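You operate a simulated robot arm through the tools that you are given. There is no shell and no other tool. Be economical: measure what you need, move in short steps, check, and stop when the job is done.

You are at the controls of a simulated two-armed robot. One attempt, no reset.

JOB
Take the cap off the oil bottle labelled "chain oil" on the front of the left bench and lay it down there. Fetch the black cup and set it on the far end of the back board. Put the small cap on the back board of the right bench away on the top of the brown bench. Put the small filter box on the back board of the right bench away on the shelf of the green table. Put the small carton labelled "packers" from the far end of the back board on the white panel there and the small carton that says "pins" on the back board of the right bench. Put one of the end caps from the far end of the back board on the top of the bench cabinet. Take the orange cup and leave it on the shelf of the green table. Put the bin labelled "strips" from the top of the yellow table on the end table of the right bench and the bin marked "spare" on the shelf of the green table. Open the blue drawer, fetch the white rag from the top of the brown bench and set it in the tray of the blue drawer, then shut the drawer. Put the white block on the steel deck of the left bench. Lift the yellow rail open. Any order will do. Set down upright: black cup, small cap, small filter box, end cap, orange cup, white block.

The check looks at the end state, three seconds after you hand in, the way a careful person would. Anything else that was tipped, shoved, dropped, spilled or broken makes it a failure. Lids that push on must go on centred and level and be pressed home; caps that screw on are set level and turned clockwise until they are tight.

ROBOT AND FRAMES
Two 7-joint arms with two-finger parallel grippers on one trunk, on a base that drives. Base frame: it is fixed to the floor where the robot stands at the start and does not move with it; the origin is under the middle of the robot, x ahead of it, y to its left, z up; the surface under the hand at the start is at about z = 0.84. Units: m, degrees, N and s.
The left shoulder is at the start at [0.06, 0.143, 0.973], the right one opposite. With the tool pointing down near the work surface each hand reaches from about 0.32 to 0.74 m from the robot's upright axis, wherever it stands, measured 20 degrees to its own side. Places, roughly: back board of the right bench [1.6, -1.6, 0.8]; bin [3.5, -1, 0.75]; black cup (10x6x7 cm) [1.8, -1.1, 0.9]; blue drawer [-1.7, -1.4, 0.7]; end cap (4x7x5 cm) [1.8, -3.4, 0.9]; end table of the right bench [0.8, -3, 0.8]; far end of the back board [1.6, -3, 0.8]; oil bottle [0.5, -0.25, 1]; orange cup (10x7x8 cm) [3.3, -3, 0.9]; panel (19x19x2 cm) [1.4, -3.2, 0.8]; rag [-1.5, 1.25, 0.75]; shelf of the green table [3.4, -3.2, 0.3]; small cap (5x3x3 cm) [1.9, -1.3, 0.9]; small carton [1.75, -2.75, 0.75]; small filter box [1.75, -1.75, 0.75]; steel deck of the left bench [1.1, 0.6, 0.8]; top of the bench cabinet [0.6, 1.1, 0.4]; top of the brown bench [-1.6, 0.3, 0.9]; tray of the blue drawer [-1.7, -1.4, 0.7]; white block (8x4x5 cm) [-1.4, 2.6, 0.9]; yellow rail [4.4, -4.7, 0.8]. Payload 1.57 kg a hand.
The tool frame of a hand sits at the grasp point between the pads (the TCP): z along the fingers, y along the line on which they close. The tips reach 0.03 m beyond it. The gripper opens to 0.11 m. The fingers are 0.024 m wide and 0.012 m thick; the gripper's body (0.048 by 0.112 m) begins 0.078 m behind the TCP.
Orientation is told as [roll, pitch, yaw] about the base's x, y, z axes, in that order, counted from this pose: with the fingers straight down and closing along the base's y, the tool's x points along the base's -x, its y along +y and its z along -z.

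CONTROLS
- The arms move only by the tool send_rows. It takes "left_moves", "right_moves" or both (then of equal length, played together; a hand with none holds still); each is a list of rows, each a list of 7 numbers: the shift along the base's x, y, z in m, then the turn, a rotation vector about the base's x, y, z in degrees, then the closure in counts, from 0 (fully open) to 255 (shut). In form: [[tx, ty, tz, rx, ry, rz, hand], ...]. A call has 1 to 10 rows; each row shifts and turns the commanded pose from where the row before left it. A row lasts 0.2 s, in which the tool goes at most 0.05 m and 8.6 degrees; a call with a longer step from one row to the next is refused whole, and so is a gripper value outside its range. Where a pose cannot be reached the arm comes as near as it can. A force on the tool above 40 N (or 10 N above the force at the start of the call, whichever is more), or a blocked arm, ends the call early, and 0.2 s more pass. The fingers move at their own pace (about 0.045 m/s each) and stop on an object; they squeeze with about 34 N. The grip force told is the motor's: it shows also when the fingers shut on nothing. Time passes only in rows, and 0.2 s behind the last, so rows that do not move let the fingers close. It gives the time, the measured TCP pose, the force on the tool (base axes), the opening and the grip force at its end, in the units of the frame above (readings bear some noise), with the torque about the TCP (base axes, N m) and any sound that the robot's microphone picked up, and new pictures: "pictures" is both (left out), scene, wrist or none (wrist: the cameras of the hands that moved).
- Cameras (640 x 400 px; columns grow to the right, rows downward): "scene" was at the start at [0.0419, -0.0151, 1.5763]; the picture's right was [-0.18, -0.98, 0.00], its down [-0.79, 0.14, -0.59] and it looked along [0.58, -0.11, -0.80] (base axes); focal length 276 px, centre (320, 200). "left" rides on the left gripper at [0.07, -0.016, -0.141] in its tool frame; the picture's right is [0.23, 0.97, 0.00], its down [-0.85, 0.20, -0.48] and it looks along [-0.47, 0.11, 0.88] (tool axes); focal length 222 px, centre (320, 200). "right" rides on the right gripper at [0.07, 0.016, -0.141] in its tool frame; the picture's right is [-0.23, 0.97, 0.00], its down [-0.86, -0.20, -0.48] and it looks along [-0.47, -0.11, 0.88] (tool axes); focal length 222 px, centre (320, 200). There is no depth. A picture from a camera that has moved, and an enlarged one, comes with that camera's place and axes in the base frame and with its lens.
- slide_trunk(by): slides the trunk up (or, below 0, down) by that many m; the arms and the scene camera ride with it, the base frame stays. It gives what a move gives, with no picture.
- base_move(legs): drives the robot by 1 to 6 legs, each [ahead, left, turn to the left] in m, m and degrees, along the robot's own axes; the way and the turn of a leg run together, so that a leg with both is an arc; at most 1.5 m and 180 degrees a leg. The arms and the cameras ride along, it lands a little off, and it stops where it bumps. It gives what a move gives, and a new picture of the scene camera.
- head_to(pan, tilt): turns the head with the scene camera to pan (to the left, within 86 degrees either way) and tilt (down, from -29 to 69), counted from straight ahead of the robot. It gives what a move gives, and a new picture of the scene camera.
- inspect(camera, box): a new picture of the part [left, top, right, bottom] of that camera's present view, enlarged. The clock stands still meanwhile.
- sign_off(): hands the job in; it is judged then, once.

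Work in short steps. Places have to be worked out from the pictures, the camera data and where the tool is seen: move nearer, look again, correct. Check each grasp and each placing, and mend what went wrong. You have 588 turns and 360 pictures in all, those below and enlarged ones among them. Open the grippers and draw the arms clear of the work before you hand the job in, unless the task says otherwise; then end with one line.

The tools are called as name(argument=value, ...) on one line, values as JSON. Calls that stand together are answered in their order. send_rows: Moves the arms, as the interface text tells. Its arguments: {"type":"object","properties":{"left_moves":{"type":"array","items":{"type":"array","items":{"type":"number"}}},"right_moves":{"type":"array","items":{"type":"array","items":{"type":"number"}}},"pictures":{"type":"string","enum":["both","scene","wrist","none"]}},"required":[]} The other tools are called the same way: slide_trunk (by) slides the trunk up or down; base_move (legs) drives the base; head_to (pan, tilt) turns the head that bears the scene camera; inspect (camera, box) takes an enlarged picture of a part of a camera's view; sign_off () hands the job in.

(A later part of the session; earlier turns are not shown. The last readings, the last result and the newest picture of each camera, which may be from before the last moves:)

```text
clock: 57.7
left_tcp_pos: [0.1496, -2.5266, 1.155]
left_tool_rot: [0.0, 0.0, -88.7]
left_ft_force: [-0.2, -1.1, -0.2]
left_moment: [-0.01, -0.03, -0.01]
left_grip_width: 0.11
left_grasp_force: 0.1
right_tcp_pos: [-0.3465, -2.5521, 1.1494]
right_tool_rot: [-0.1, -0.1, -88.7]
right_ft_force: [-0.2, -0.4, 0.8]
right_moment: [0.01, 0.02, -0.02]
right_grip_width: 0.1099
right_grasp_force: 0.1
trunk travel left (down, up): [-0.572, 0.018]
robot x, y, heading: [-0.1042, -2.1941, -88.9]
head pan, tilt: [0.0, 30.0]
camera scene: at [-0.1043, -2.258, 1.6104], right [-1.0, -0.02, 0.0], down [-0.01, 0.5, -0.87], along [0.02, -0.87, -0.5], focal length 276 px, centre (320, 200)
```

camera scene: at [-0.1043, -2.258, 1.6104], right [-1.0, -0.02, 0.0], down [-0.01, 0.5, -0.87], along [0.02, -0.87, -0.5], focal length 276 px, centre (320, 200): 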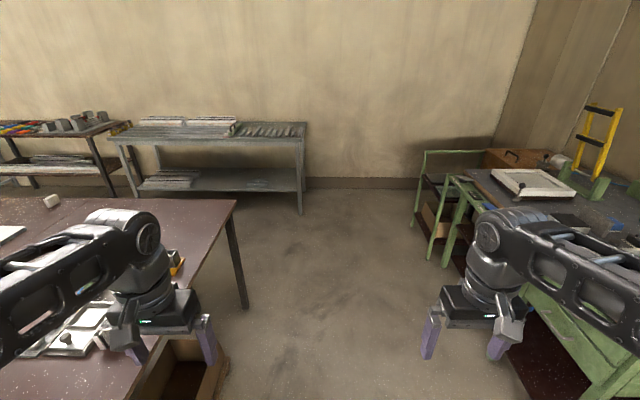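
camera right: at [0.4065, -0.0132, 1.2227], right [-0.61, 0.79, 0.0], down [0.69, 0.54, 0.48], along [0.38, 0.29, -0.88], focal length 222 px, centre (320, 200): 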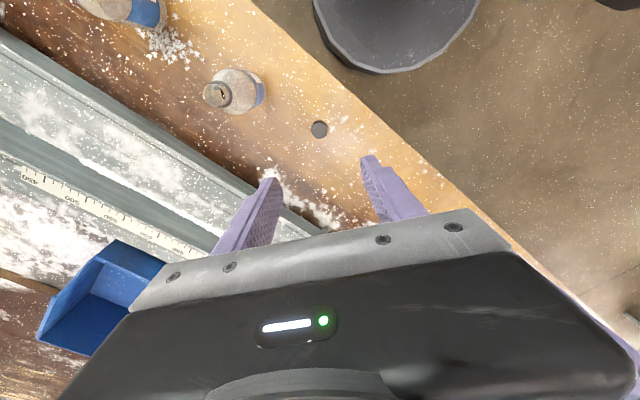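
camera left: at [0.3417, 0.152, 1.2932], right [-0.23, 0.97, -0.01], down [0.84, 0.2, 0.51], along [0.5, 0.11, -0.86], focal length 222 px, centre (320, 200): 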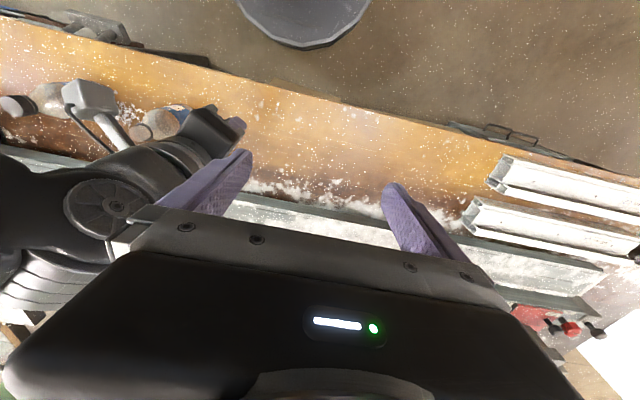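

The bench end is near y = −3.66 and the wall tables at y ≈ −4.8, so I go through at y ≈ −4.2 and turn to face +x.

base_move(legs=[[1.4, 0, 0], [0.56, 0, 0], [0, 0, 89], [1.2, 0, 0]])

```text
clock: 77.0
left_tcp_pos: [1.4629, -3.9245, 1.1558]
left_tool_rot: [-0.1, 0.0, -0.1]
left_ft_force: [0.3, 0.0, 1.0]
left_moment: [0.0, 0.03, 0.0]
left_grip_width: 0.1098
left_grasp_force: 0.2
right_tcp_pos: [1.4755, -4.421, 1.1503]
right_tool_rot: [0.0, 0.0, -0.4]
right_ft_force: [-0.3, -0.6, -0.5]
right_moment: [-0.01, -0.02, 0.05]
right_grip_width: 0.1101
right_grasp_force: 0.0
trunk travel left (down, up): [-0.572, 0.018]
robot x, y, heading: [1.1232, -4.1705, -0.5]
head pan, tilt: [0.0, 30.0]
camera scene: at [1.1838, -4.1727, 1.6105], right [0.0, -1.0, 0.0], down [-0.5, 0.0, -0.87], along [0.87, 0.0, -0.5], focal length 276 px, centre (320, 200)
```

scene: 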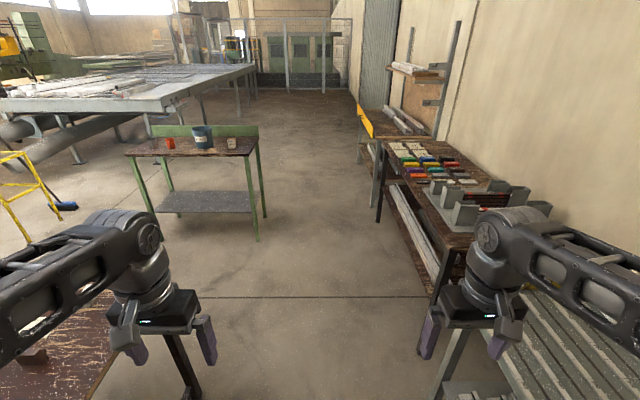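

The green table with the orange cup is ahead; the bench's back end is to the left. I drive behind the right bench and face it.

base_move(legs=[[1.37, 0, 0], [0, 0, 90], [0.95, 0, 0], [0, 0, 90]])

```text
clock: 96.1
left_tcp_pos: [2.1787, -3.4602, 1.1556]
left_tool_rot: [0.0, 0.0, 179.6]
left_ft_force: [0.2, 0.9, 0.3]
left_moment: [-0.01, 0.01, -0.01]
left_grip_width: 0.1099
left_grasp_force: 0.0
right_tcp_pos: [2.1699, -2.9635, 1.1501]
right_tool_rot: [0.1, -0.1, 179.5]
right_ft_force: [0.5, 0.4, 0.0]
right_moment: [-0.01, 0.01, 0.02]
right_grip_width: 0.1101
right_grasp_force: 0.1
trunk travel left (down, up): [-0.572, 0.018]
robot x, y, heading: [2.5164, -3.2148, 179.6]
head pan, tilt: [0.0, 30.0]
camera scene: at [2.4572, -3.2169, 1.6105], right [0.01, 1.0, 0.0], down [0.5, 0.0, -0.87], along [-0.87, 0.01, -0.5], focal length 276 px, centre (320, 200)
```

scene: 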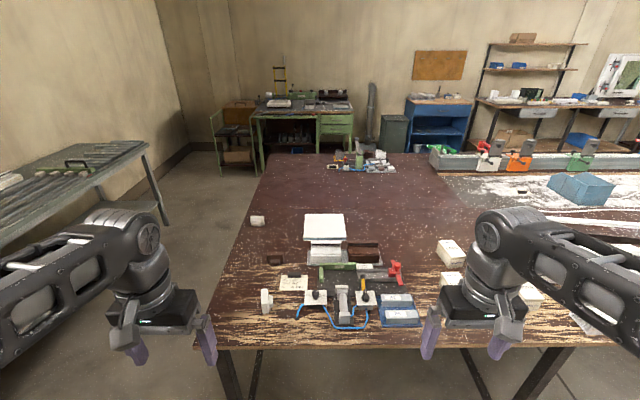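

Good view of the far end of the back board. I enlarge its items.

inspect(camera="scene", box=[230, 200, 430, 325])

inspect(camera="scene", box=[410, 200, 640, 344])

```text
3.20 times, centred on (330, 262) of scene
camera zoom: at [2.4572, -3.2169, 1.6105], right [0.01, 1.0, 0.0], down [0.5, 0.0, -0.87], along [-0.87, 0.01, -0.5], focal length 883 px, centre (288, 0)
```

zoom: 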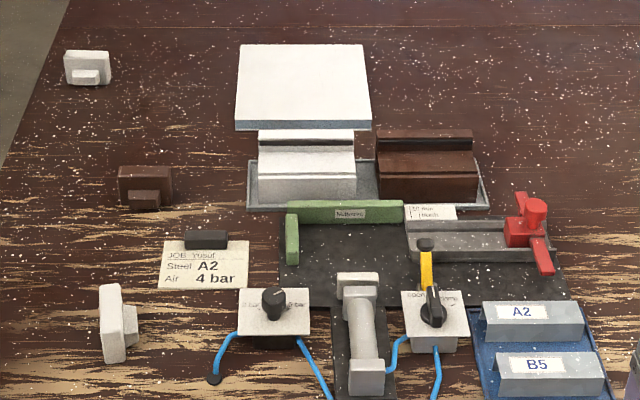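

```text
2.78 times, centred on (525, 272) of scene
camera zoom: at [2.4572, -3.2169, 1.6105], right [0.01, 1.0, 0.0], down [0.5, 0.0, -0.87], along [-0.87, 0.01, -0.5], focal length 766 px, centre (-249, 0)
```

zoom: 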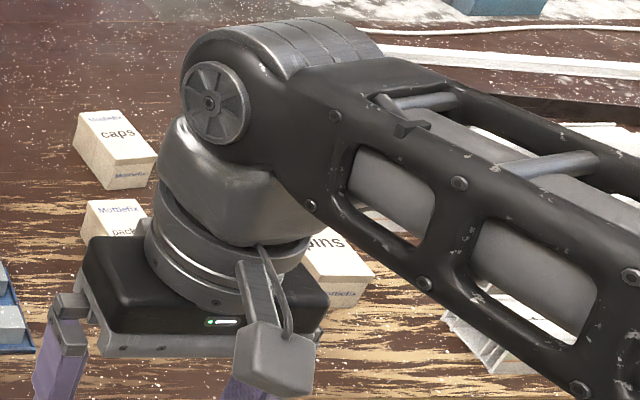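

Cartons "caps", "packers" and "pins" stand right of here. I strafe to y ≈ −2.72 and come a bit nearer so the right hand can take "pins" at about (1.80, −2.49), with a look down.

base_move(legs=[[0.08, -0.5, 0.4]])

head_to(pan=0, tilt=48)

```text
clock: 99.1
left_tcp_pos: [2.1033, -2.9605, 1.1552]
left_tool_rot: [0.0, 0.0, 179.8]
left_ft_force: [0.0, 0.2, 0.6]
left_moment: [-0.01, -0.02, 0.04]
left_grip_width: 0.1101
left_grasp_force: 0.1
right_tcp_pos: [2.0904, -2.4648, 1.1502]
right_tool_rot: [0.0, -0.1, 179.8]
right_ft_force: [-0.2, 0.4, 0.8]
right_moment: [-0.01, -0.02, 0.0]
right_grip_width: 0.1103
right_grasp_force: 0.0
trunk travel left (down, up): [-0.572, 0.018]
robot x, y, heading: [2.4413, -2.7155, 179.7]
head pan, tilt: [0.0, 30.0]
camera scene: at [2.3799, -2.7163, 1.6105], right [0.0, 1.0, 0.0], down [0.5, 0.0, -0.87], along [-0.87, 0.0, -0.5], focal length 276 px, centre (320, 200)
```

scene: 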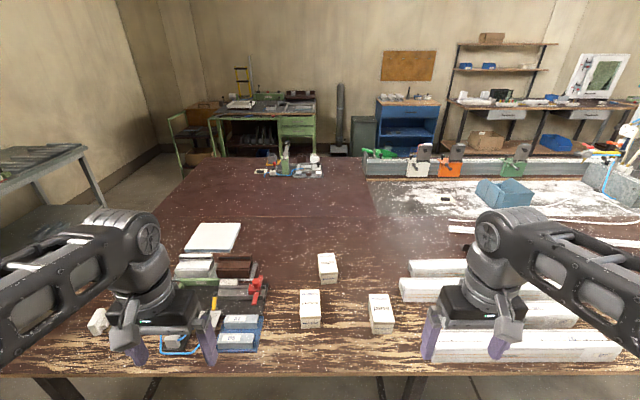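

```text
clock: 99.9
left_tcp_pos: [2.1032, -2.962, 1.1557]
left_tool_rot: [-0.1, 0.0, 179.9]
left_ft_force: [-0.2, 0.0, -0.1]
left_moment: [0.02, -0.01, 0.02]
left_grip_width: 0.1098
left_grasp_force: 0.0
right_tcp_pos: [2.0903, -2.4641, 1.149]
right_tool_rot: [-0.1, 0.0, 179.8]
right_ft_force: [0.4, -0.8, -0.4]
right_moment: [0.0, -0.03, 0.01]
right_grip_width: 0.1101
right_grasp_force: 0.0
trunk travel left (down, up): [-0.572, 0.018]
robot x, y, heading: [2.4425, -2.7167, 179.7]
head pan, tilt: [0.0, 48.0]
camera scene: at [2.3916, -2.7171, 1.5837], right [0.0, 1.0, 0.0], down [0.74, 0.0, -0.67], along [-0.67, 0.0, -0.74], focal length 276 px, centre (320, 200)
```

scene: 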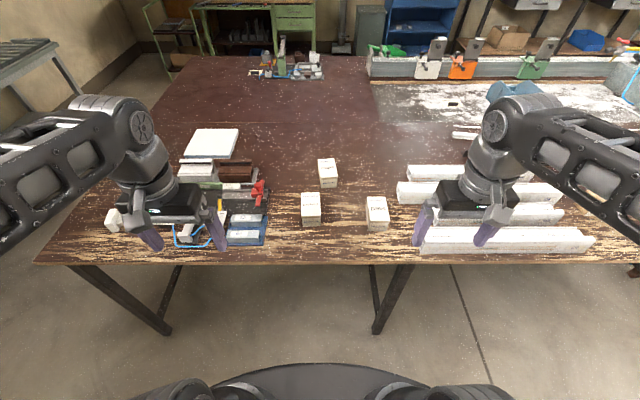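

Robot is 0.48 m from the board edge. The pins carton is near (1.81, −2.53); I bring the right hand above it for a wrist look.

send_rows(right_moves=[[-0.045, -0.01, 0, 0, 0, 0, 0], [-0.045, -0.01, 0, 0, 0, 0, 0], [-0.045, -0.01, 0, 0, 0, 0, 0], [-0.045, -0.01, 0, 0, 0, 0, 0], [-0.045, -0.01, 0, 0, 0, 0, 0], [-0.045, -0.01, -0.01, 0, 0, 0, 0], [-0.01, 0, -0.03, 0, 0, 0, 0]], pictures="wrist")

```text
clock: 101.5
left_tcp_pos: [2.1009, -2.9606, 1.156]
left_tool_rot: [0.0, 0.0, 179.7]
left_ft_force: [-0.4, 0.3, -0.6]
left_moment: [-0.03, -0.03, -0.01]
left_grip_width: 0.1102
left_grasp_force: 0.1
right_tcp_pos: [1.9124, -2.4998, 1.1178]
right_tool_rot: [0.2, 0.0, 179.8]
right_ft_force: [0.1, 0.0, 0.4]
right_moment: [0.0, -0.02, -0.03]
right_grip_width: 0.1101
right_grasp_force: 0.1
right hand out of reach, approached as far as the arm can: row 4, 5, 6
trunk travel left (down, up): [-0.572, 0.018]
robot x, y, heading: [2.4419, -2.7151, 179.9]
head pan, tilt: [0.0, 48.0]
camera right: at [1.9829, -2.5156, 1.2604], right [-0.23, -0.97, 0.0], down [-0.85, 0.2, 0.48], along [-0.47, 0.11, -0.88], focal length 222 px, centre (320, 200)
```

right: 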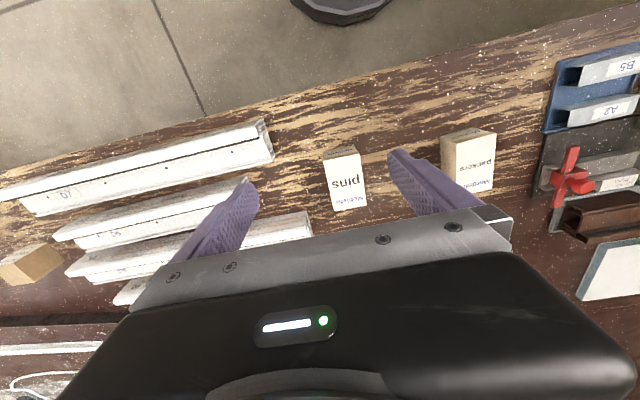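

I enlarge both views of the carton to pin down its top height and angle.

inspect(camera="right", box=[300, 130, 400, 220])

inspect(camera="scene", box=[280, 150, 420, 238])

```text
4.44 times, centred on (350, 175) of right
camera zoom: at [1.9829, -2.5156, 1.2604], right [-0.23, -0.97, 0.0], down [-0.85, 0.2, 0.48], along [-0.47, 0.11, -0.88], focal length 987 px, centre (187, 311)
```

zoom: 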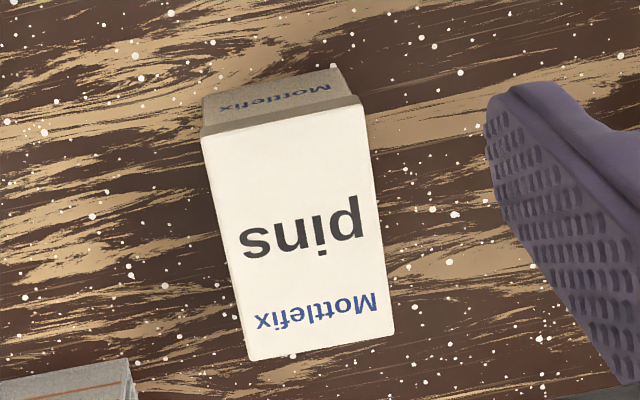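

```text
4.55 times, centred on (350, 194) of scene
camera zoom: at [2.3907, -2.7159, 1.5837], right [0.0, 1.0, 0.0], down [0.74, 0.0, -0.67], along [-0.67, 0.0, -0.74], focal length 1254 px, centre (184, 227)
```

zoom: 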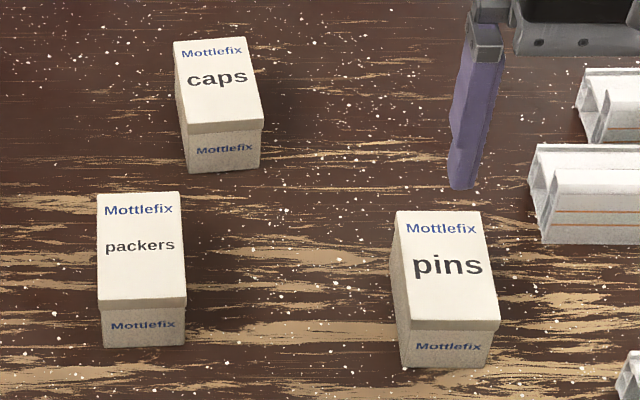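

Pins carton top is about (1.82, −2.526, 0.914), aligned with x. I go lower and forward to stand right above it.

send_rows(right_moves=[[-0.01, -0.005, -0.04, 0, 0, 0, 0], [-0.02, -0.005, -0.04, 0, 0, 0, 0], [-0.03, -0.005, -0.03, 0, 0, 0, 0], [-0.03, -0.006, 0.0, 0, 0, 0, 0], [0, -0.005, 0, 0, 0, 0, 0]], pictures="wrist")

```text
clock: 102.7
left_tcp_pos: [2.1027, -2.961, 1.155]
left_tool_rot: [0.0, 0.0, 179.9]
left_ft_force: [0.2, -1.0, -0.2]
left_moment: [-0.01, 0.05, -0.02]
left_grip_width: 0.1101
left_grasp_force: 0.1
right_tcp_pos: [1.8229, -2.5259, 1.0086]
right_tool_rot: [0.1, 0.0, 179.8]
right_ft_force: [0.1, -0.3, 0.3]
right_moment: [0.02, -0.03, 0.01]
right_grip_width: 0.1103
right_grasp_force: 0.0
trunk travel left (down, up): [-0.572, 0.018]
robot x, y, heading: [2.4429, -2.7133, 179.9]
head pan, tilt: [0.0, 48.0]
camera right: at [1.8934, -2.5414, 1.1513], right [-0.23, -0.97, 0.0], down [-0.85, 0.2, 0.48], along [-0.47, 0.11, -0.88], focal length 222 px, centre (320, 200)
```

right: 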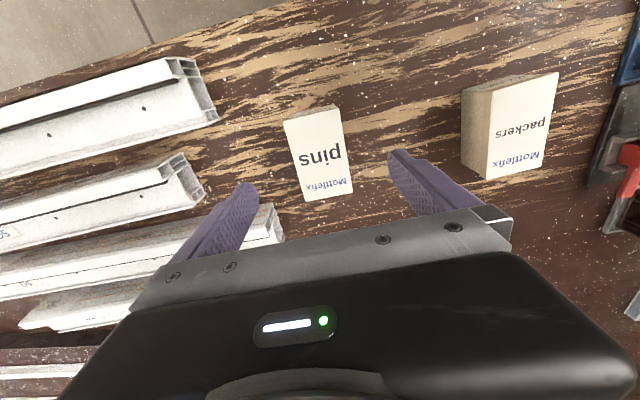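

Now right above. I descend with the fingers at 0.085 m and close.

send_rows(right_moves=[[0.001, 0.001, -0.03, 0, 0, 0, 55], [0, 0, -0.04, 0, 0, 0, 55], [0, 0, -0.03, 0, 0, 0, 55], [0, 0, -0.014, 0, 0, 0, 55], [0, 0, 0, 0, 0, 0, 255], [0, 0, 0, 0, 0, 0, 255], [0, 0, 0, 0, 0, 0, 255], [0, 0, 0, 0, 0, 0, 255]], pictures="wrist")

```text
clock: 104.5
left_tcp_pos: [2.1033, -2.9622, 1.1559]
left_tool_rot: [0.0, -0.1, 179.8]
left_ft_force: [-1.0, 0.5, 0.9]
left_moment: [0.02, 0.01, -0.04]
left_grip_width: 0.1101
left_grasp_force: 0.0
right_tcp_pos: [1.8238, -2.5256, 0.8947]
right_tool_rot: [0.0, -0.1, 179.8]
right_ft_force: [0.1, 0.2, 0.8]
right_moment: [-0.02, 0.0, -0.01]
right_grip_width: 0.062
right_grasp_force: 33.8
trunk travel left (down, up): [-0.572, 0.018]
robot x, y, heading: [2.4434, -2.7134, 179.5]
head pan, tilt: [0.0, 48.0]
camera right: at [1.8941, -2.5408, 1.037], right [-0.23, -0.97, 0.0], down [-0.85, 0.2, 0.48], along [-0.47, 0.11, -0.88], focal length 222 px, centre (320, 200)
```

right: 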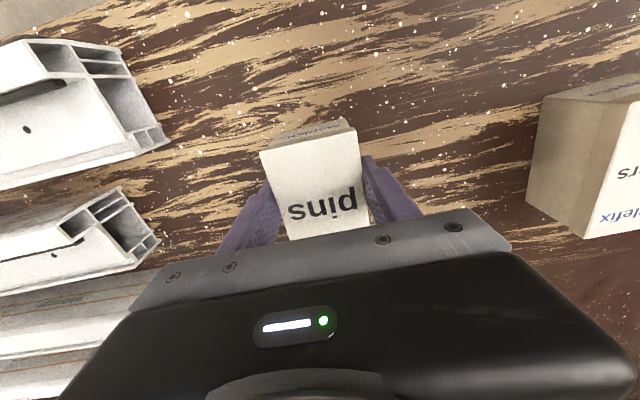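

Carton held (0.062 m). I lift, draw back and strafe to the middle of the back board.

send_rows(right_moves=[[0, 0, 0.03, 0, 0, 0, 255], [0, 0, 0.04, 0, 0, 0, 255], [0, 0, 0.04, 0, 0, 0, 255], [0.03, 0.0, 0.03, 0, 0, 0, 255], [0.04, 0.01, 0.02, 0, 0, 0, 255], [0.045, 0.01, 0.02, 0, 0, 0, 255], [0.045, 0.01, 0.02, 0, 0, 0, 255], [0.045, 0.01, 0.01, 0, 0, 0, 255], [0.045, 0.01, 0.0, 0, 0, 0, 255]], pictures="none")

head_to(pan=-40, tilt=30)

```text
refused: row 6 steps farther than a row can; nothing moved
```

```text
clock: 105.5
left_tcp_pos: [2.1025, -2.9624, 1.1551]
left_tool_rot: [0.0, 0.0, 179.8]
left_ft_force: [0.2, 0.2, -0.7]
left_moment: [0.03, -0.02, 0.01]
left_grip_width: 0.11
left_grasp_force: 0.1
right_tcp_pos: [1.8234, -2.525, 0.8942]
right_tool_rot: [0.0, 0.0, 179.8]
right_ft_force: [-0.4, -0.4, -1.1]
right_moment: [0.0, 0.01, -0.02]
right_grip_width: 0.062
right_grasp_force: 33.5
trunk travel left (down, up): [-0.572, 0.018]
robot x, y, heading: [2.4402, -2.7138, 179.7]
head pan, tilt: [-40.0, 30.0]
camera scene: at [2.4011, -2.6591, 1.6104], right [0.64, 0.76, 0.0], down [0.38, -0.32, -0.87], along [-0.66, 0.56, -0.5], focal length 276 px, centre (320, 200)
```

scene: 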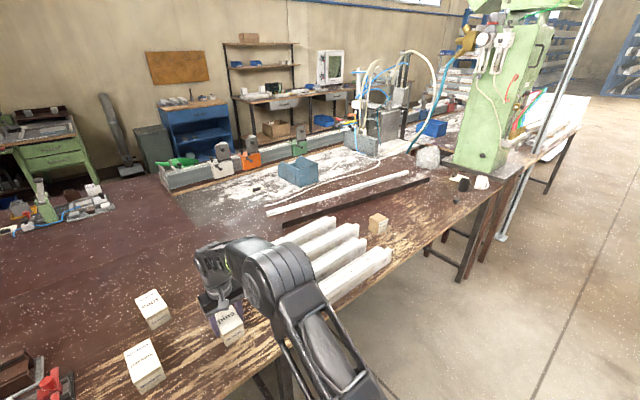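

One row was too long; resend the lift. The view shows the black cup, small cap and filter box along the board ahead.

send_rows(right_moves=[[0, 0, 0.03, 0, 0, 0, 255], [0, 0, 0.04, 0, 0, 0, 255], [0, 0, 0.04, 0, 0, 0, 255], [0.03, 0.0, 0.03, 0, 0, 0, 255], [0.04, 0.01, 0.02, 0, 0, 0, 255], [0.04, 0.01, 0.02, 0, 0, 0, 255], [0.04, 0.01, 0.02, 0, 0, 0, 255], [0.045, 0.01, 0.01, 0, 0, 0, 255], [0.045, 0.01, 0.0, 0, 0, 0, 255]], pictures="none")

head_to(pan=0, tilt=45)

base_move(legs=[[0, -1.17, 0.2]])

```text
clock: 107.5
left_tcp_pos: [2.1028, -2.9612, 1.1547]
left_tool_rot: [0.0, 0.0, 179.8]
left_ft_force: [-0.4, 0.6, 0.5]
left_moment: [-0.04, -0.02, 0.01]
left_grip_width: 0.11
left_grasp_force: 0.0
right_tcp_pos: [2.0644, -2.4748, 1.1057]
right_tool_rot: [-0.1, -0.2, 179.9]
right_ft_force: [-0.5, 0.5, -0.5]
right_moment: [-0.02, 0.0, -0.01]
right_grip_width: 0.0623
right_grasp_force: 34.2
trunk travel left (down, up): [-0.572, 0.018]
robot x, y, heading: [2.4365, -2.7175, 180.1]
head pan, tilt: [-40.0, 30.0]
```

```text
clock: 108.6
left_tcp_pos: [2.1041, -2.962, 1.1551]
left_tool_rot: [0.0, 0.0, 179.8]
left_ft_force: [0.7, 0.5, -0.1]
left_moment: [-0.01, 0.02, -0.03]
left_grip_width: 0.1102
left_grasp_force: 0.1
right_tcp_pos: [2.0617, -2.476, 1.1059]
right_tool_rot: [-0.1, 0.0, 179.8]
right_ft_force: [0.4, -0.9, -1.7]
right_moment: [0.01, 0.03, -0.02]
right_grip_width: 0.0621
right_grasp_force: 34.1
trunk travel left (down, up): [-0.572, 0.018]
robot x, y, heading: [2.436, -2.7169, 179.8]
head pan, tilt: [0.0, 45.0]
camera scene: at [2.389, -2.7171, 1.5879], right [0.0, 1.0, 0.0], down [0.71, 0.0, -0.71], along [-0.71, 0.0, -0.71], focal length 276 px, centre (320, 200)
```

scene: 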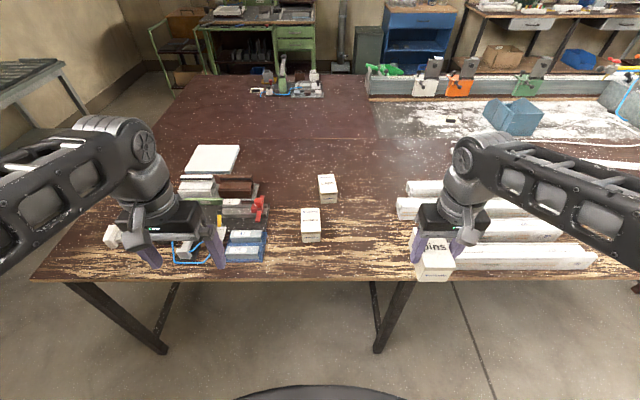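

```text
clock: 114.5
left_tcp_pos: [2.105, -1.7943, 1.1556]
left_tool_rot: [0.0, -0.1, -179.9]
left_ft_force: [-0.8, -0.4, -0.3]
left_moment: [-0.01, 0.0, 0.03]
left_grip_width: 0.1104
left_grasp_force: 0.0
right_tcp_pos: [2.0621, -1.3075, 1.1053]
right_tool_rot: [0.1, 0.0, -179.9]
right_ft_force: [-0.3, 0.2, -1.5]
right_moment: [-0.04, 0.03, 0.04]
right_grip_width: 0.062
right_grasp_force: 34.5
trunk travel left (down, up): [-0.572, 0.018]
robot x, y, heading: [2.444, -1.5469, -179.9]
head pan, tilt: [0.0, 45.0]
camera scene: at [2.3903, -1.5478, 1.5879], right [0.0, 1.0, 0.0], down [0.71, 0.0, -0.71], along [-0.71, 0.0, -0.71], focal length 276 px, centre (320, 200)
```

scene: 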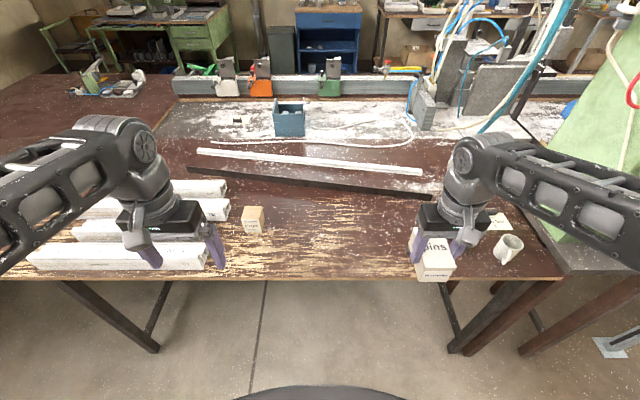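

Free board lies between the filter box and the hand, so I'll set "pins" at about (1.81, −1.42). First moving over it.

send_rows(right_moves=[[-0.03, -0.016, -0.02, 0, 0, 0, 255], [-0.036, -0.016, -0.02, 0, 0, 0, 255], [-0.036, -0.016, -0.02, 0, 0, 0, 255], [-0.036, -0.016, -0.02, 0, 0, 0, 255], [-0.036, -0.016, -0.02, 0, 0, 0, 255], [-0.036, -0.016, -0.01, 0, 0, 0, 255], [-0.036, -0.016, 0.0, 0, 0, 0, 255], [0, 0, 0, 0, 0, 0, 255]], pictures="both")

```text
clock: 116.3
left_tcp_pos: [2.1058, -1.7941, 1.1548]
left_tool_rot: [0.0, 0.0, -179.9]
left_ft_force: [0.2, 0.7, -0.2]
left_moment: [0.01, 0.02, 0.0]
left_grip_width: 0.1099
left_grasp_force: 0.1
right_tcp_pos: [1.8161, -1.4203, 0.9952]
right_tool_rot: [0.0, 0.1, -180.1]
right_ft_force: [0.0, 0.6, -1.1]
right_moment: [-0.03, -0.02, -0.04]
right_grip_width: 0.0623
right_grasp_force: 34.0
trunk travel left (down, up): [-0.572, 0.018]
robot x, y, heading: [2.4434, -1.5474, -179.8]
head pan, tilt: [0.0, 45.0]
camera scene: at [2.3909, -1.5479, 1.5879], right [0.0, 1.0, 0.0], down [0.71, 0.0, -0.71], along [-0.71, 0.0, -0.71], focal length 276 px, centre (320, 200)
camera right: at [1.8882, -1.4351, 1.1382], right [-0.23, -0.97, 0.0], down [-0.86, 0.2, 0.48], along [-0.47, 0.11, -0.88], focal length 222 px, centre (320, 200)
```

scene: 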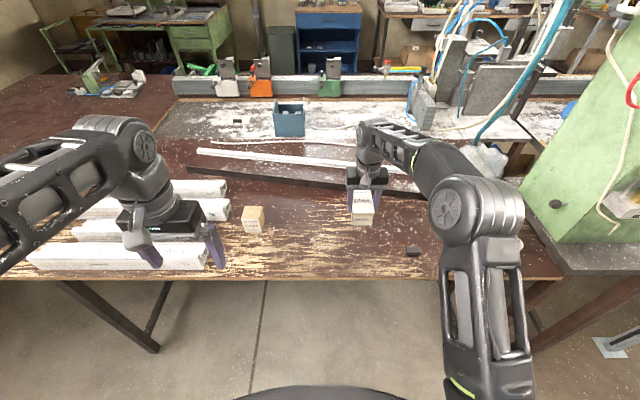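
right: 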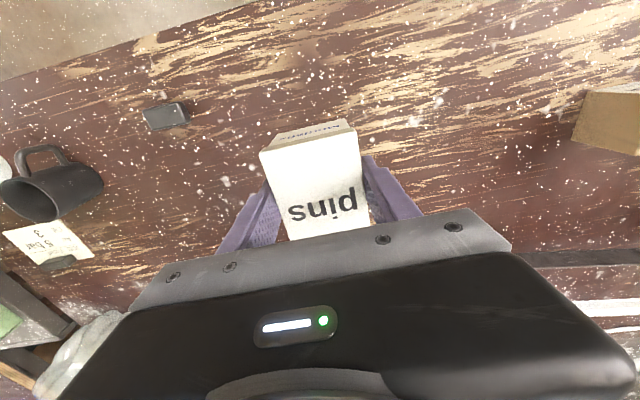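

Space is clear. Lower to the board.

send_rows(right_moves=[[0, 0, -0.04, 0, 0, 0, 255], [0, 0, -0.035, 0, 0, 0, 255], [0, 0, -0.018, 0, 0, 0, 255], [0, 0, -0.005, 0, 0, 0, 255], [0, 0, -0.002, 0, 0, 0, 255], [0, 0, 0, 0, 0, 0, 255]], pictures="none")

```text
clock: 117.8
left_tcp_pos: [2.1049, -1.7935, 1.1555]
left_tool_rot: [0.0, 0.0, -179.9]
left_ft_force: [0.4, 0.0, 0.6]
left_moment: [0.03, -0.02, 0.02]
left_grip_width: 0.11
left_grasp_force: 0.0
right_tcp_pos: [1.8166, -1.4194, 0.8953]
right_tool_rot: [0.0, 0.1, -179.8]
right_ft_force: [0.4, 0.3, -1.1]
right_moment: [0.0, 0.0, 0.02]
right_grip_width: 0.062
right_grasp_force: 34.0
trunk travel left (down, up): [-0.572, 0.018]
robot x, y, heading: [2.4422, -1.5444, -180.0]
head pan, tilt: [0.0, 45.0]
```

send_rows(right_moves=[[0, 0, -0.001, 0, 0, 0, 255], [0, 0, -0.001, 0, 0, 0, 255], [0, 0, -0.001, 0, 0, 0, 255]], pictures="none")

```text
clock: 118.5
left_tcp_pos: [2.106, -1.794, 1.1557]
left_tool_rot: [0.0, 0.0, -179.9]
left_ft_force: [-0.1, 0.1, -0.3]
left_moment: [-0.03, 0.0, -0.01]
left_grip_width: 0.1097
left_grasp_force: 0.0
right_tcp_pos: [1.8174, -1.4204, 0.8926]
right_tool_rot: [0.0, 0.0, -180.0]
right_ft_force: [-0.9, -0.6, 4.2]
right_moment: [0.09, -0.19, 0.03]
right_grip_width: 0.0619
right_grasp_force: 34.0
trunk travel left (down, up): [-0.572, 0.018]
robot x, y, heading: [2.4438, -1.5492, -180.2]
head pan, tilt: [0.0, 45.0]
```

Contact made; release, rise and back off, then strafe right towards the black cup near (1.83, −1.07).

send_rows(right_moves=[[0, 0, 0.001, 0, 0, 0, 150], [0, 0, 0, 0, 0, 0, 30], [0, 0, 0, 0, 0, 0, 30], [0, 0, 0.03, 0, 0, 0, 30], [0, 0, 0.04, 0, 0, 0, 30], [0, 0, 0.04, 0, 0, 0, 30], [0, 0.0, 0.04, 0, 0, 0, 30], [0.03, 0.02, 0.03, 0, 0, 0, 0], [0.04, 0.02, 0.02, 0, 0, 0, 0], [0.04, 0.02, 0.02, 0, 0, 0, 0]], pictures="none")

base_move(legs=[[0, -0.26, 0]])

```text
clock: 120.8
left_tcp_pos: [2.1061, -1.7942, 1.1556]
left_tool_rot: [0.0, -0.1, -179.9]
left_ft_force: [-0.5, 0.0, 0.3]
left_moment: [-0.02, 0.05, 0.0]
left_grip_width: 0.1099
left_grasp_force: 0.1
right_tcp_pos: [1.9284, -1.3591, 1.1159]
right_tool_rot: [0.0, -0.2, -180.0]
right_ft_force: [0.4, 0.5, 0.8]
right_moment: [-0.01, 0.03, 0.01]
right_grip_width: 0.11
right_grasp_force: 0.1
trunk travel left (down, up): [-0.572, 0.018]
robot x, y, heading: [2.4428, -1.5471, -179.7]
head pan, tilt: [0.0, 45.0]
```

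```text
clock: 122.6
left_tcp_pos: [2.1045, -1.533, 1.155]
left_tool_rot: [0.0, 0.0, 180.0]
left_ft_force: [0.3, 0.9, -0.6]
left_moment: [-0.02, 0.02, -0.01]
left_grip_width: 0.1101
left_grasp_force: 0.0
right_tcp_pos: [1.9278, -1.0994, 1.1147]
right_tool_rot: [0.1, 0.1, 179.9]
right_ft_force: [0.1, 0.3, -0.5]
right_moment: [-0.04, 0.0, 0.01]
right_grip_width: 0.1103
right_grasp_force: 0.0
trunk travel left (down, up): [-0.572, 0.018]
robot x, y, heading: [2.4419, -1.2826, 180.0]
head pan, tilt: [0.0, 45.0]
camera scene: at [2.3903, -1.2882, 1.5879], right [0.0, 1.0, 0.0], down [0.71, 0.0, -0.71], along [-0.71, 0.0, -0.71], focal length 276 px, centre (320, 200)
```

scene: 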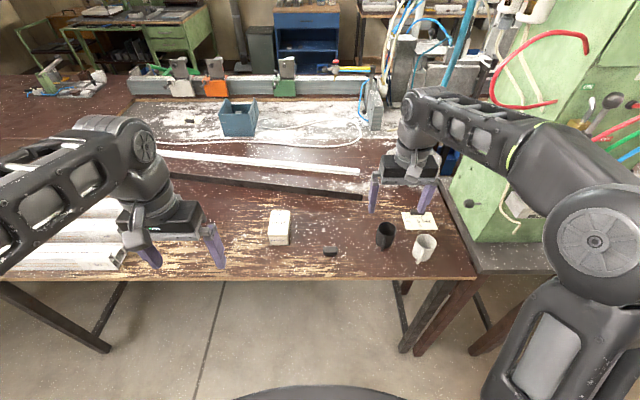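

Pins stands fine. I look closely at the black cup from the scene camera and the wrist.

inspect(camera="scene", box=[300, 200, 450, 294])

inspect(camera="right", box=[120, 0, 520, 250])

```text
4.26 times, centred on (375, 247) of scene
camera zoom: at [2.3903, -1.2882, 1.5879], right [0.0, 1.0, 0.0], down [0.71, 0.0, -0.71], along [-0.71, 0.0, -0.71], focal length 1174 px, centre (86, 0)
```

zoom: 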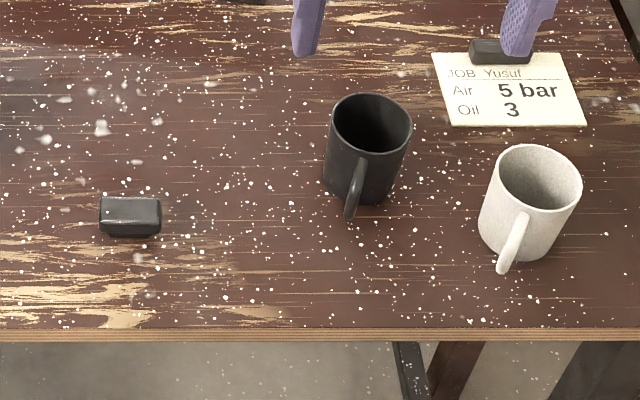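

```text
1.60 times, centred on (320, 125) of right
camera zoom: at [1.9985, -1.1145, 1.2573], right [-0.23, -0.97, 0.0], down [-0.85, 0.2, 0.48], along [-0.47, 0.11, -0.88], focal length 355 px, centre (320, 320)
```

zoom: 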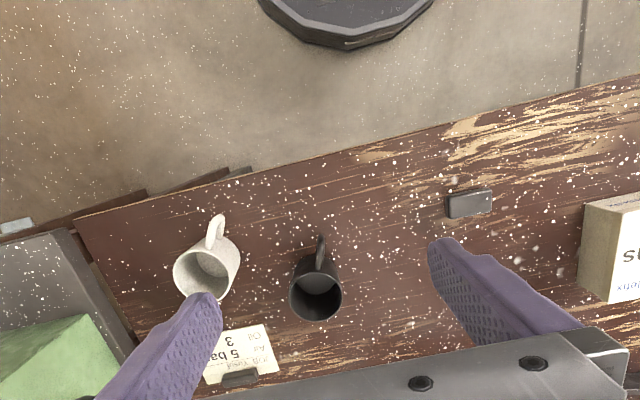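

Black cup: rim centre about (1.857, −1.08, 0.93), handle pointing at me. I move above it at z = 1.0 and check.

send_rows(right_moves=[[-0.01, 0.005, -0.04, 0, 0, 0, 0], [-0.03, 0.005, -0.035, 0, 0, 0, 0], [-0.03, 0.009, -0.03, 0, 0, 0, 0], [0, 0, 0, 0, 0, 0, 0]], pictures="wrist")

```text
clock: 123.6
left_tcp_pos: [2.1056, -1.5345, 1.1547]
left_tool_rot: [0.1, 0.0, 180.0]
left_ft_force: [0.1, -0.2, 0.4]
left_moment: [0.0, 0.03, 0.03]
left_grip_width: 0.11
left_grasp_force: 0.1
right_tcp_pos: [1.8573, -1.0817, 1.0106]
right_tool_rot: [0.0, 0.1, 179.9]
right_ft_force: [-0.3, 0.3, -0.1]
right_moment: [0.01, 0.03, 0.0]
right_grip_width: 0.1097
right_grasp_force: 0.0
trunk travel left (down, up): [-0.572, 0.018]
robot x, y, heading: [2.4426, -1.286, 180.2]
head pan, tilt: [0.0, 45.0]
camera right: at [1.9285, -1.0968, 1.1529], right [-0.23, -0.97, 0.0], down [-0.85, 0.2, 0.48], along [-0.47, 0.11, -0.88], focal length 222 px, centre (320, 200)
```

right: 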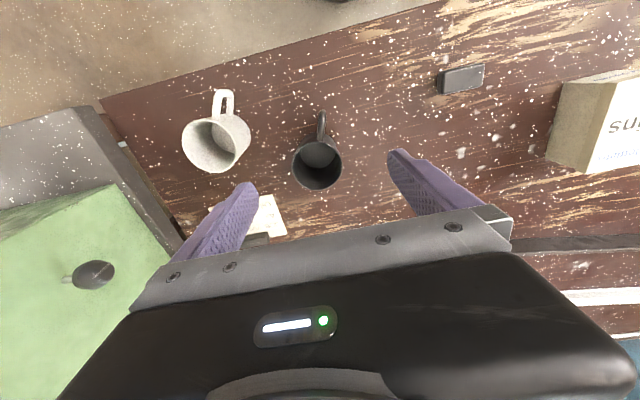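

Centred. Descend to z = 0.90 and close on the cup.

send_rows(right_moves=[[-0.002, 0.003, -0.04, 0, 0, 0, 0], [0, 0, -0.04, 0, 0, 0, 0], [0, 0, -0.03, 0, 0, 0, 0], [0, 0, 0, 0, 0, 0, 255], [0, 0, 0, 0, 0, 0, 255], [0, 0, 0, 0, 0, 0, 255], [0, 0, 0, 0, 0, 0, 255]], pictures="wrist")

```text
clock: 125.2
left_tcp_pos: [2.1049, -1.535, 1.1558]
left_tool_rot: [-0.1, 0.0, 180.0]
left_ft_force: [0.4, 0.0, 0.7]
left_moment: [0.02, 0.04, -0.02]
left_grip_width: 0.11
left_grasp_force: 0.1
right_tcp_pos: [1.8544, -1.0779, 0.8995]
right_tool_rot: [0.0, 0.0, 180.0]
right_ft_force: [0.1, -0.2, -0.6]
right_moment: [0.01, -0.01, -0.02]
right_grip_width: 0.0547
right_grasp_force: 19.6
trunk travel left (down, up): [-0.572, 0.018]
robot x, y, heading: [2.4432, -1.2886, 180.0]
head pan, tilt: [0.0, 45.0]
camera right: at [1.9261, -1.0932, 1.0424], right [-0.23, -0.97, 0.0], down [-0.85, 0.2, 0.48], along [-0.47, 0.11, -0.88], focal length 222 px, centre (320, 200)
```

right: 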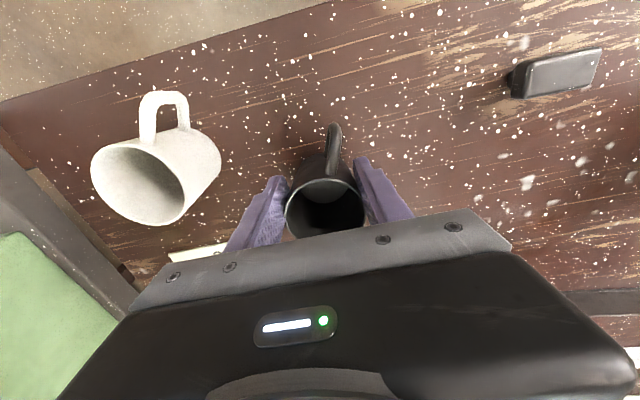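

Cup gripped at 0.055 m. Lift and draw back.

send_rows(right_moves=[[0, 0, 0, 0, 0, 0, 255], [0, 0, 0.02, 0, 0, 0, 255], [0, 0, 0.04, 0, 0, 0, 255], [0, 0, 0.04, 0, 0, 0, 255], [0.03, 0.0, 0.03, 0, 0, 0, 255], [0.04, 0, 0.02, 0, 0, 0, 255], [0.04, 0, 0.02, 0, 0, 0, 255], [0.04, 0, 0.02, 0, 0, 0, 255], [0.04, 0, 0.02, 0, 0, 0, 255], [0.02, 0, 0.02, 0, 0, 0, 255]], pictures="wrist")

base_move(legs=[[0, 0.26, 0]])

```text
clock: 127.4
left_tcp_pos: [2.1061, -1.5337, 1.1545]
left_tool_rot: [0.0, 0.0, 180.0]
left_ft_force: [0.8, 0.4, -0.8]
left_moment: [0.03, 0.01, -0.01]
left_grip_width: 0.1101
left_grasp_force: 0.0
right_tcp_pos: [2.067, -1.0783, 1.1293]
right_tool_rot: [0.1, -0.1, 180.0]
right_ft_force: [-0.2, -0.5, -1.0]
right_moment: [0.0, 0.0, -0.01]
right_grip_width: 0.0544
right_grasp_force: 33.6
trunk travel left (down, up): [-0.572, 0.018]
robot x, y, heading: [2.441, -1.2884, 180.0]
head pan, tilt: [0.0, 45.0]
camera right: at [2.1376, -1.0935, 1.2728], right [-0.23, -0.97, 0.0], down [-0.85, 0.2, 0.48], along [-0.47, 0.11, -0.88], focal length 222 px, centre (320, 200)
```

right: 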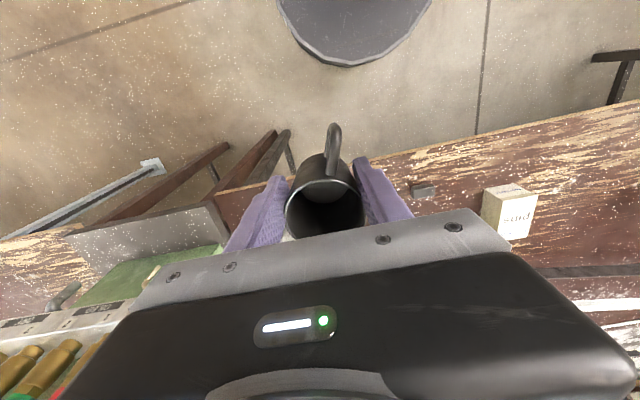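

```text
clock: 129.3
left_tcp_pos: [2.1045, -1.7966, 1.1549]
left_tool_rot: [-0.1, 0.1, -180.0]
left_ft_force: [-0.3, -0.6, -0.9]
left_moment: [0.02, 0.02, 0.02]
left_grip_width: 0.11
left_grasp_force: 0.1
right_tcp_pos: [2.0653, -1.3406, 1.13]
right_tool_rot: [-0.1, 0.0, -179.9]
right_ft_force: [0.7, 0.0, -0.6]
right_moment: [0.03, -0.01, 0.0]
right_grip_width: 0.0545
right_grasp_force: 34.4
trunk travel left (down, up): [-0.572, 0.018]
robot x, y, heading: [2.4422, -1.5481, -180.1]
head pan, tilt: [0.0, 45.0]
camera scene: at [2.3903, -1.5515, 1.5879], right [0.0, 1.0, 0.0], down [0.71, 0.0, -0.71], along [-0.71, 0.0, -0.71], focal length 276 px, centre (320, 200)
```

scene: 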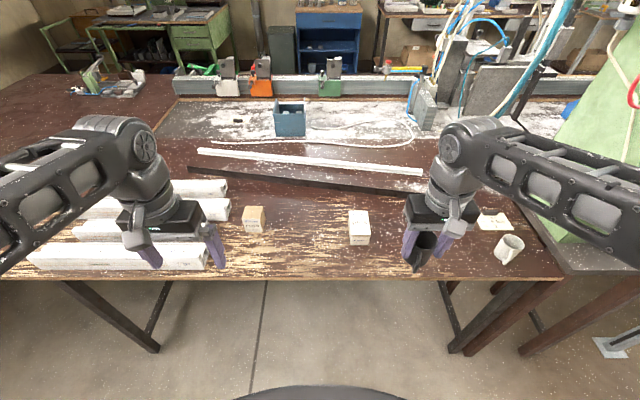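

Move the left hand over the filter box at about (1.795, −1.767) and look from its wrist.

send_rows(left_moves=[[-0.045, 0.004, -0.01, 0, 0, 0, 0], [-0.045, 0.004, -0.015, 0, 0, 0, 0], [-0.045, 0.004, -0.02, 0, 0, 0, 0], [-0.045, 0.004, -0.02, 0, 0, 0, 0], [-0.04, 0.004, -0.02, 0, 0, 0, 0], [-0.04, 0.004, -0.02, 0, 0, 0, 0], [-0.035, 0.004, -0.02, 0, 0, 0, 0], [0, 0, 0, 0, 0, 0, 0]], pictures="wrist")

inspect(camera="scene", box=[200, 180, 300, 242])

```text
clock: 131.1
left_tcp_pos: [1.8106, -1.7678, 1.031]
left_tool_rot: [0.0, -0.1, -180.0]
left_ft_force: [-0.2, 0.3, 0.4]
left_moment: [0.01, 0.01, -0.01]
left_grip_width: 0.11
left_grasp_force: 0.0
right_tcp_pos: [2.0662, -1.3395, 1.1294]
right_tool_rot: [0.0, -0.1, -179.9]
right_ft_force: [-0.2, -1.0, -0.8]
right_moment: [0.01, 0.01, -0.02]
right_grip_width: 0.0547
right_grasp_force: 34.9
trunk travel left (down, up): [-0.572, 0.018]
robot x, y, heading: [2.4407, -1.5477, -179.9]
head pan, tilt: [0.0, 45.0]
camera left: at [1.8779, -1.7506, 1.1721], right [0.23, -0.97, 0.0], down [-0.85, -0.2, 0.48], along [-0.47, -0.11, -0.88], focal length 222 px, centre (320, 200)
```

left: 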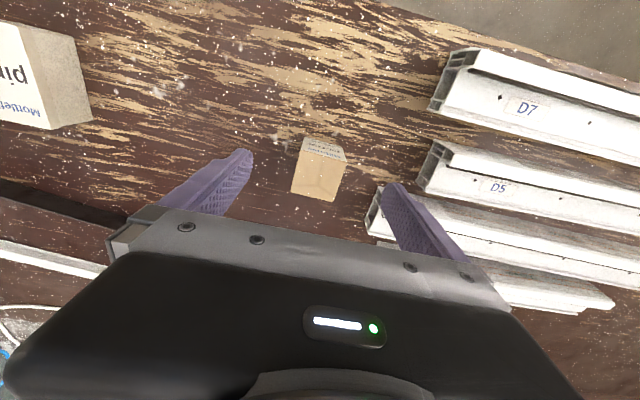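

```text
6.40 times, centred on (250, 211) of scene
camera zoom: at [2.3911, -1.5502, 1.5879], right [0.0, 1.0, 0.0], down [0.71, 0.0, -0.71], along [-0.71, 0.0, -0.71], focal length 1765 px, centre (768, 130)
```

zoom: 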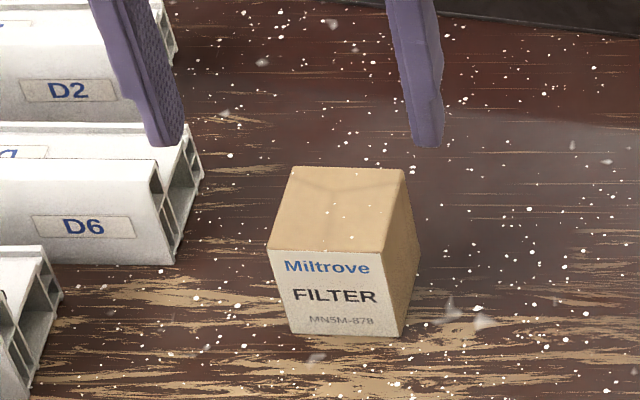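

Filter box top centre ≈ (1.772, −1.774), about 6 cm cube. I descend with 0.088 m opening to stay off the rails, and close.

send_rows(left_moves=[[-0.02, -0.004, -0.02, 0, 0, 0, 50], [-0.019, -0.002, -0.03, 0, 0, 0, 50], [0, 0, -0.035, 0, 0, 0, 50], [0, 0, -0.035, 0, 0, 0, 50], [0, 0, -0.014, 0, 0, 0, 50], [0, 0, 0, 0, 0, 0, 255], [0, 0, 0, 0, 0, 0, 255], [0, 0, 0, 0, 0, 0, 255], [0, 0, 0, 0, 0, 0, 255]], pictures="wrist")

```text
clock: 133.1
left_tcp_pos: [1.7711, -1.7734, 0.8963]
left_tool_rot: [0.0, 0.1, -179.9]
left_ft_force: [0.3, -0.6, 0.7]
left_moment: [0.0, 0.01, -0.01]
left_grip_width: 0.0604
left_grasp_force: 33.8
right_tcp_pos: [2.0636, -1.3397, 1.1297]
right_tool_rot: [0.0, 0.0, -179.9]
right_ft_force: [-0.4, 0.0, -0.4]
right_moment: [0.01, -0.03, -0.05]
right_grip_width: 0.0546
right_grasp_force: 34.2
trunk travel left (down, up): [-0.572, 0.018]
robot x, y, heading: [2.4433, -1.5484, -179.5]
head pan, tilt: [0.0, 45.0]
camera left: at [1.8394, -1.7564, 1.0378], right [0.23, -0.97, 0.0], down [-0.85, -0.2, 0.48], along [-0.47, -0.11, -0.88], focal length 222 px, centre (320, 200)
```

left: 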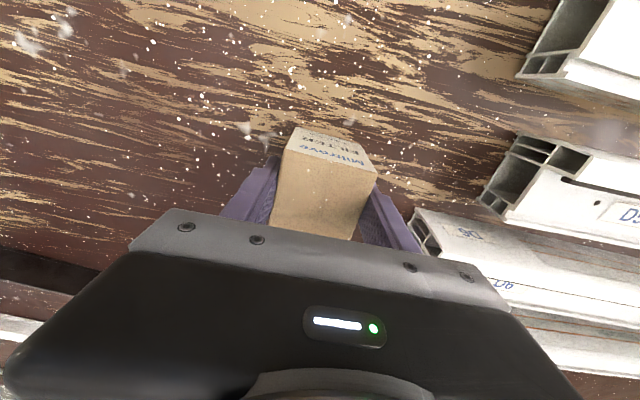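

Box held (0.060 m). Lift, draw back, and strafe to the far end with both items.

send_rows(left_moves=[[0, 0, 0.03, 0, 0, 0, 255], [0, 0, 0.04, 0, 0, 0, 255], [0, 0, 0.04, 0, 0, 0, 255], [0.03, 0.0, 0.03, 0, 0, 0, 255], [0.04, 0, 0.02, 0, 0, 0, 255], [0.04, 0, 0.02, 0, 0, 0, 255], [0.045, 0, 0.02, 0, 0, 0, 255], [0.045, 0, 0.02, 0, 0, 0, 255], [0.045, 0, 0.01, 0, 0, 0, 255], [0.045, 0, 0.0, 0, 0, 0, 255]], pictures="none")

base_move(legs=[[0, 1.3, 0]])

```text
clock: 135.3
left_tcp_pos: [2.0648, -1.7734, 1.1256]
left_tool_rot: [0.1, 0.0, -179.9]
left_ft_force: [0.6, 0.0, -1.2]
left_moment: [0.0, 0.04, 0.01]
left_grip_width: 0.0596
left_grasp_force: 34.3
right_tcp_pos: [2.0667, -1.3396, 1.1296]
right_tool_rot: [0.0, -0.1, -179.9]
right_ft_force: [0.9, 0.6, 0.0]
right_moment: [0.0, 0.0, 0.03]
right_grip_width: 0.0547
right_grasp_force: 34.0
trunk travel left (down, up): [-0.572, 0.018]
robot x, y, heading: [2.4429, -1.5476, -180.1]
head pan, tilt: [0.0, 45.0]
```

```text
clock: 141.8
left_tcp_pos: [2.0551, -3.0778, 1.1259]
left_tool_rot: [0.0, 0.0, 179.4]
left_ft_force: [-0.7, -0.2, -1.9]
left_moment: [0.02, -0.03, 0.01]
left_grip_width: 0.0596
left_grasp_force: 34.0
right_tcp_pos: [2.061, -2.6436, 1.1302]
right_tool_rot: [0.0, 0.0, 179.5]
right_ft_force: [-0.6, 0.0, -0.5]
right_moment: [-0.01, -0.02, 0.01]
right_grip_width: 0.0547
right_grasp_force: 34.1
trunk travel left (down, up): [-0.572, 0.018]
robot x, y, heading: [2.4376, -2.8565, 179.3]
head pan, tilt: [0.0, 45.0]
camera scene: at [2.3845, -2.859, 1.5879], right [0.01, 1.0, 0.0], down [0.71, -0.01, -0.71], along [-0.71, 0.01, -0.71], focal length 276 px, centre (320, 200)
```

scene: 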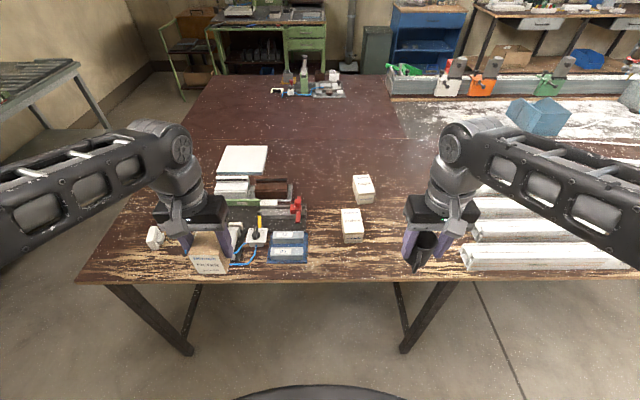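

I set the cup on the free board right of the packers carton at about (1.77, −2.63).

send_rows(right_moves=[[-0.035, 0.002, -0.02, 0, 0, 0, 255], [-0.04, 0.002, -0.02, 0, 0, 0, 255], [-0.04, 0.002, -0.02, 0, 0, 0, 255], [-0.04, 0.002, -0.02, 0, 0, 0, 255], [-0.045, 0.002, -0.02, 0, 0, 0, 255], [-0.045, 0.002, -0.015, 0, 0, 0, 255], [-0.045, 0.002, -0.015, 0, 0, 0, 255], [0, 0, -0.04, 0, 0, 0, 255], [0, 0, -0.04, 0, 0, 0, 255], [0, 0, -0.012, 0, 0, 0, 255]], pictures="both")

```text
clock: 144.1
left_tcp_pos: [2.0541, -3.0774, 1.1257]
left_tool_rot: [0.1, 0.0, 179.4]
left_ft_force: [-0.4, 0.0, -0.9]
left_moment: [0.0, 0.07, -0.01]
left_grip_width: 0.0597
left_grasp_force: 33.9
right_tcp_pos: [1.772, -2.6306, 0.9081]
right_tool_rot: [0.0, 0.0, 179.4]
right_ft_force: [0.1, 0.4, -0.1]
right_moment: [0.02, -0.02, -0.02]
right_grip_width: 0.0544
right_grasp_force: 33.7
trunk travel left (down, up): [-0.572, 0.018]
robot x, y, heading: [2.4393, -2.8574, 179.5]
head pan, tilt: [0.0, 45.0]
camera scene: at [2.3848, -2.8586, 1.5879], right [0.01, 1.0, 0.0], down [0.71, -0.01, -0.71], along [-0.71, 0.01, -0.71], focal length 276 px, centre (320, 200)
camera right: at [1.843, -2.6461, 1.0504], right [-0.24, -0.97, 0.0], down [-0.85, 0.21, 0.48], along [-0.47, 0.11, -0.88], focal length 222 px, centre (320, 200)
```

scene: 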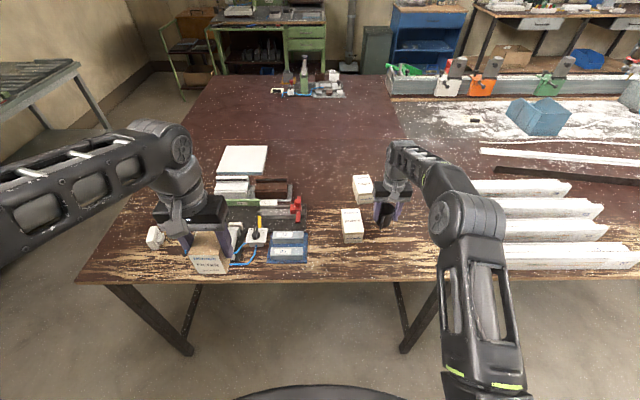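
right: 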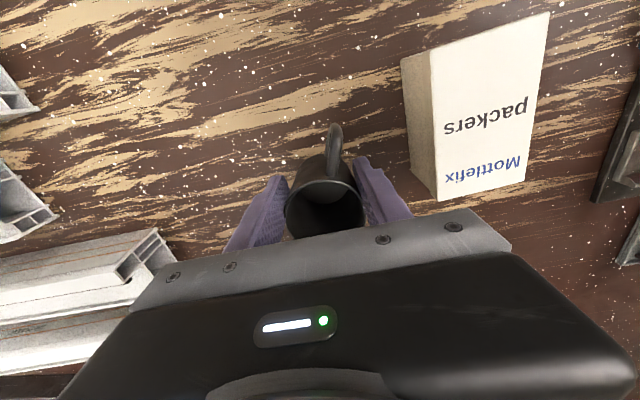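

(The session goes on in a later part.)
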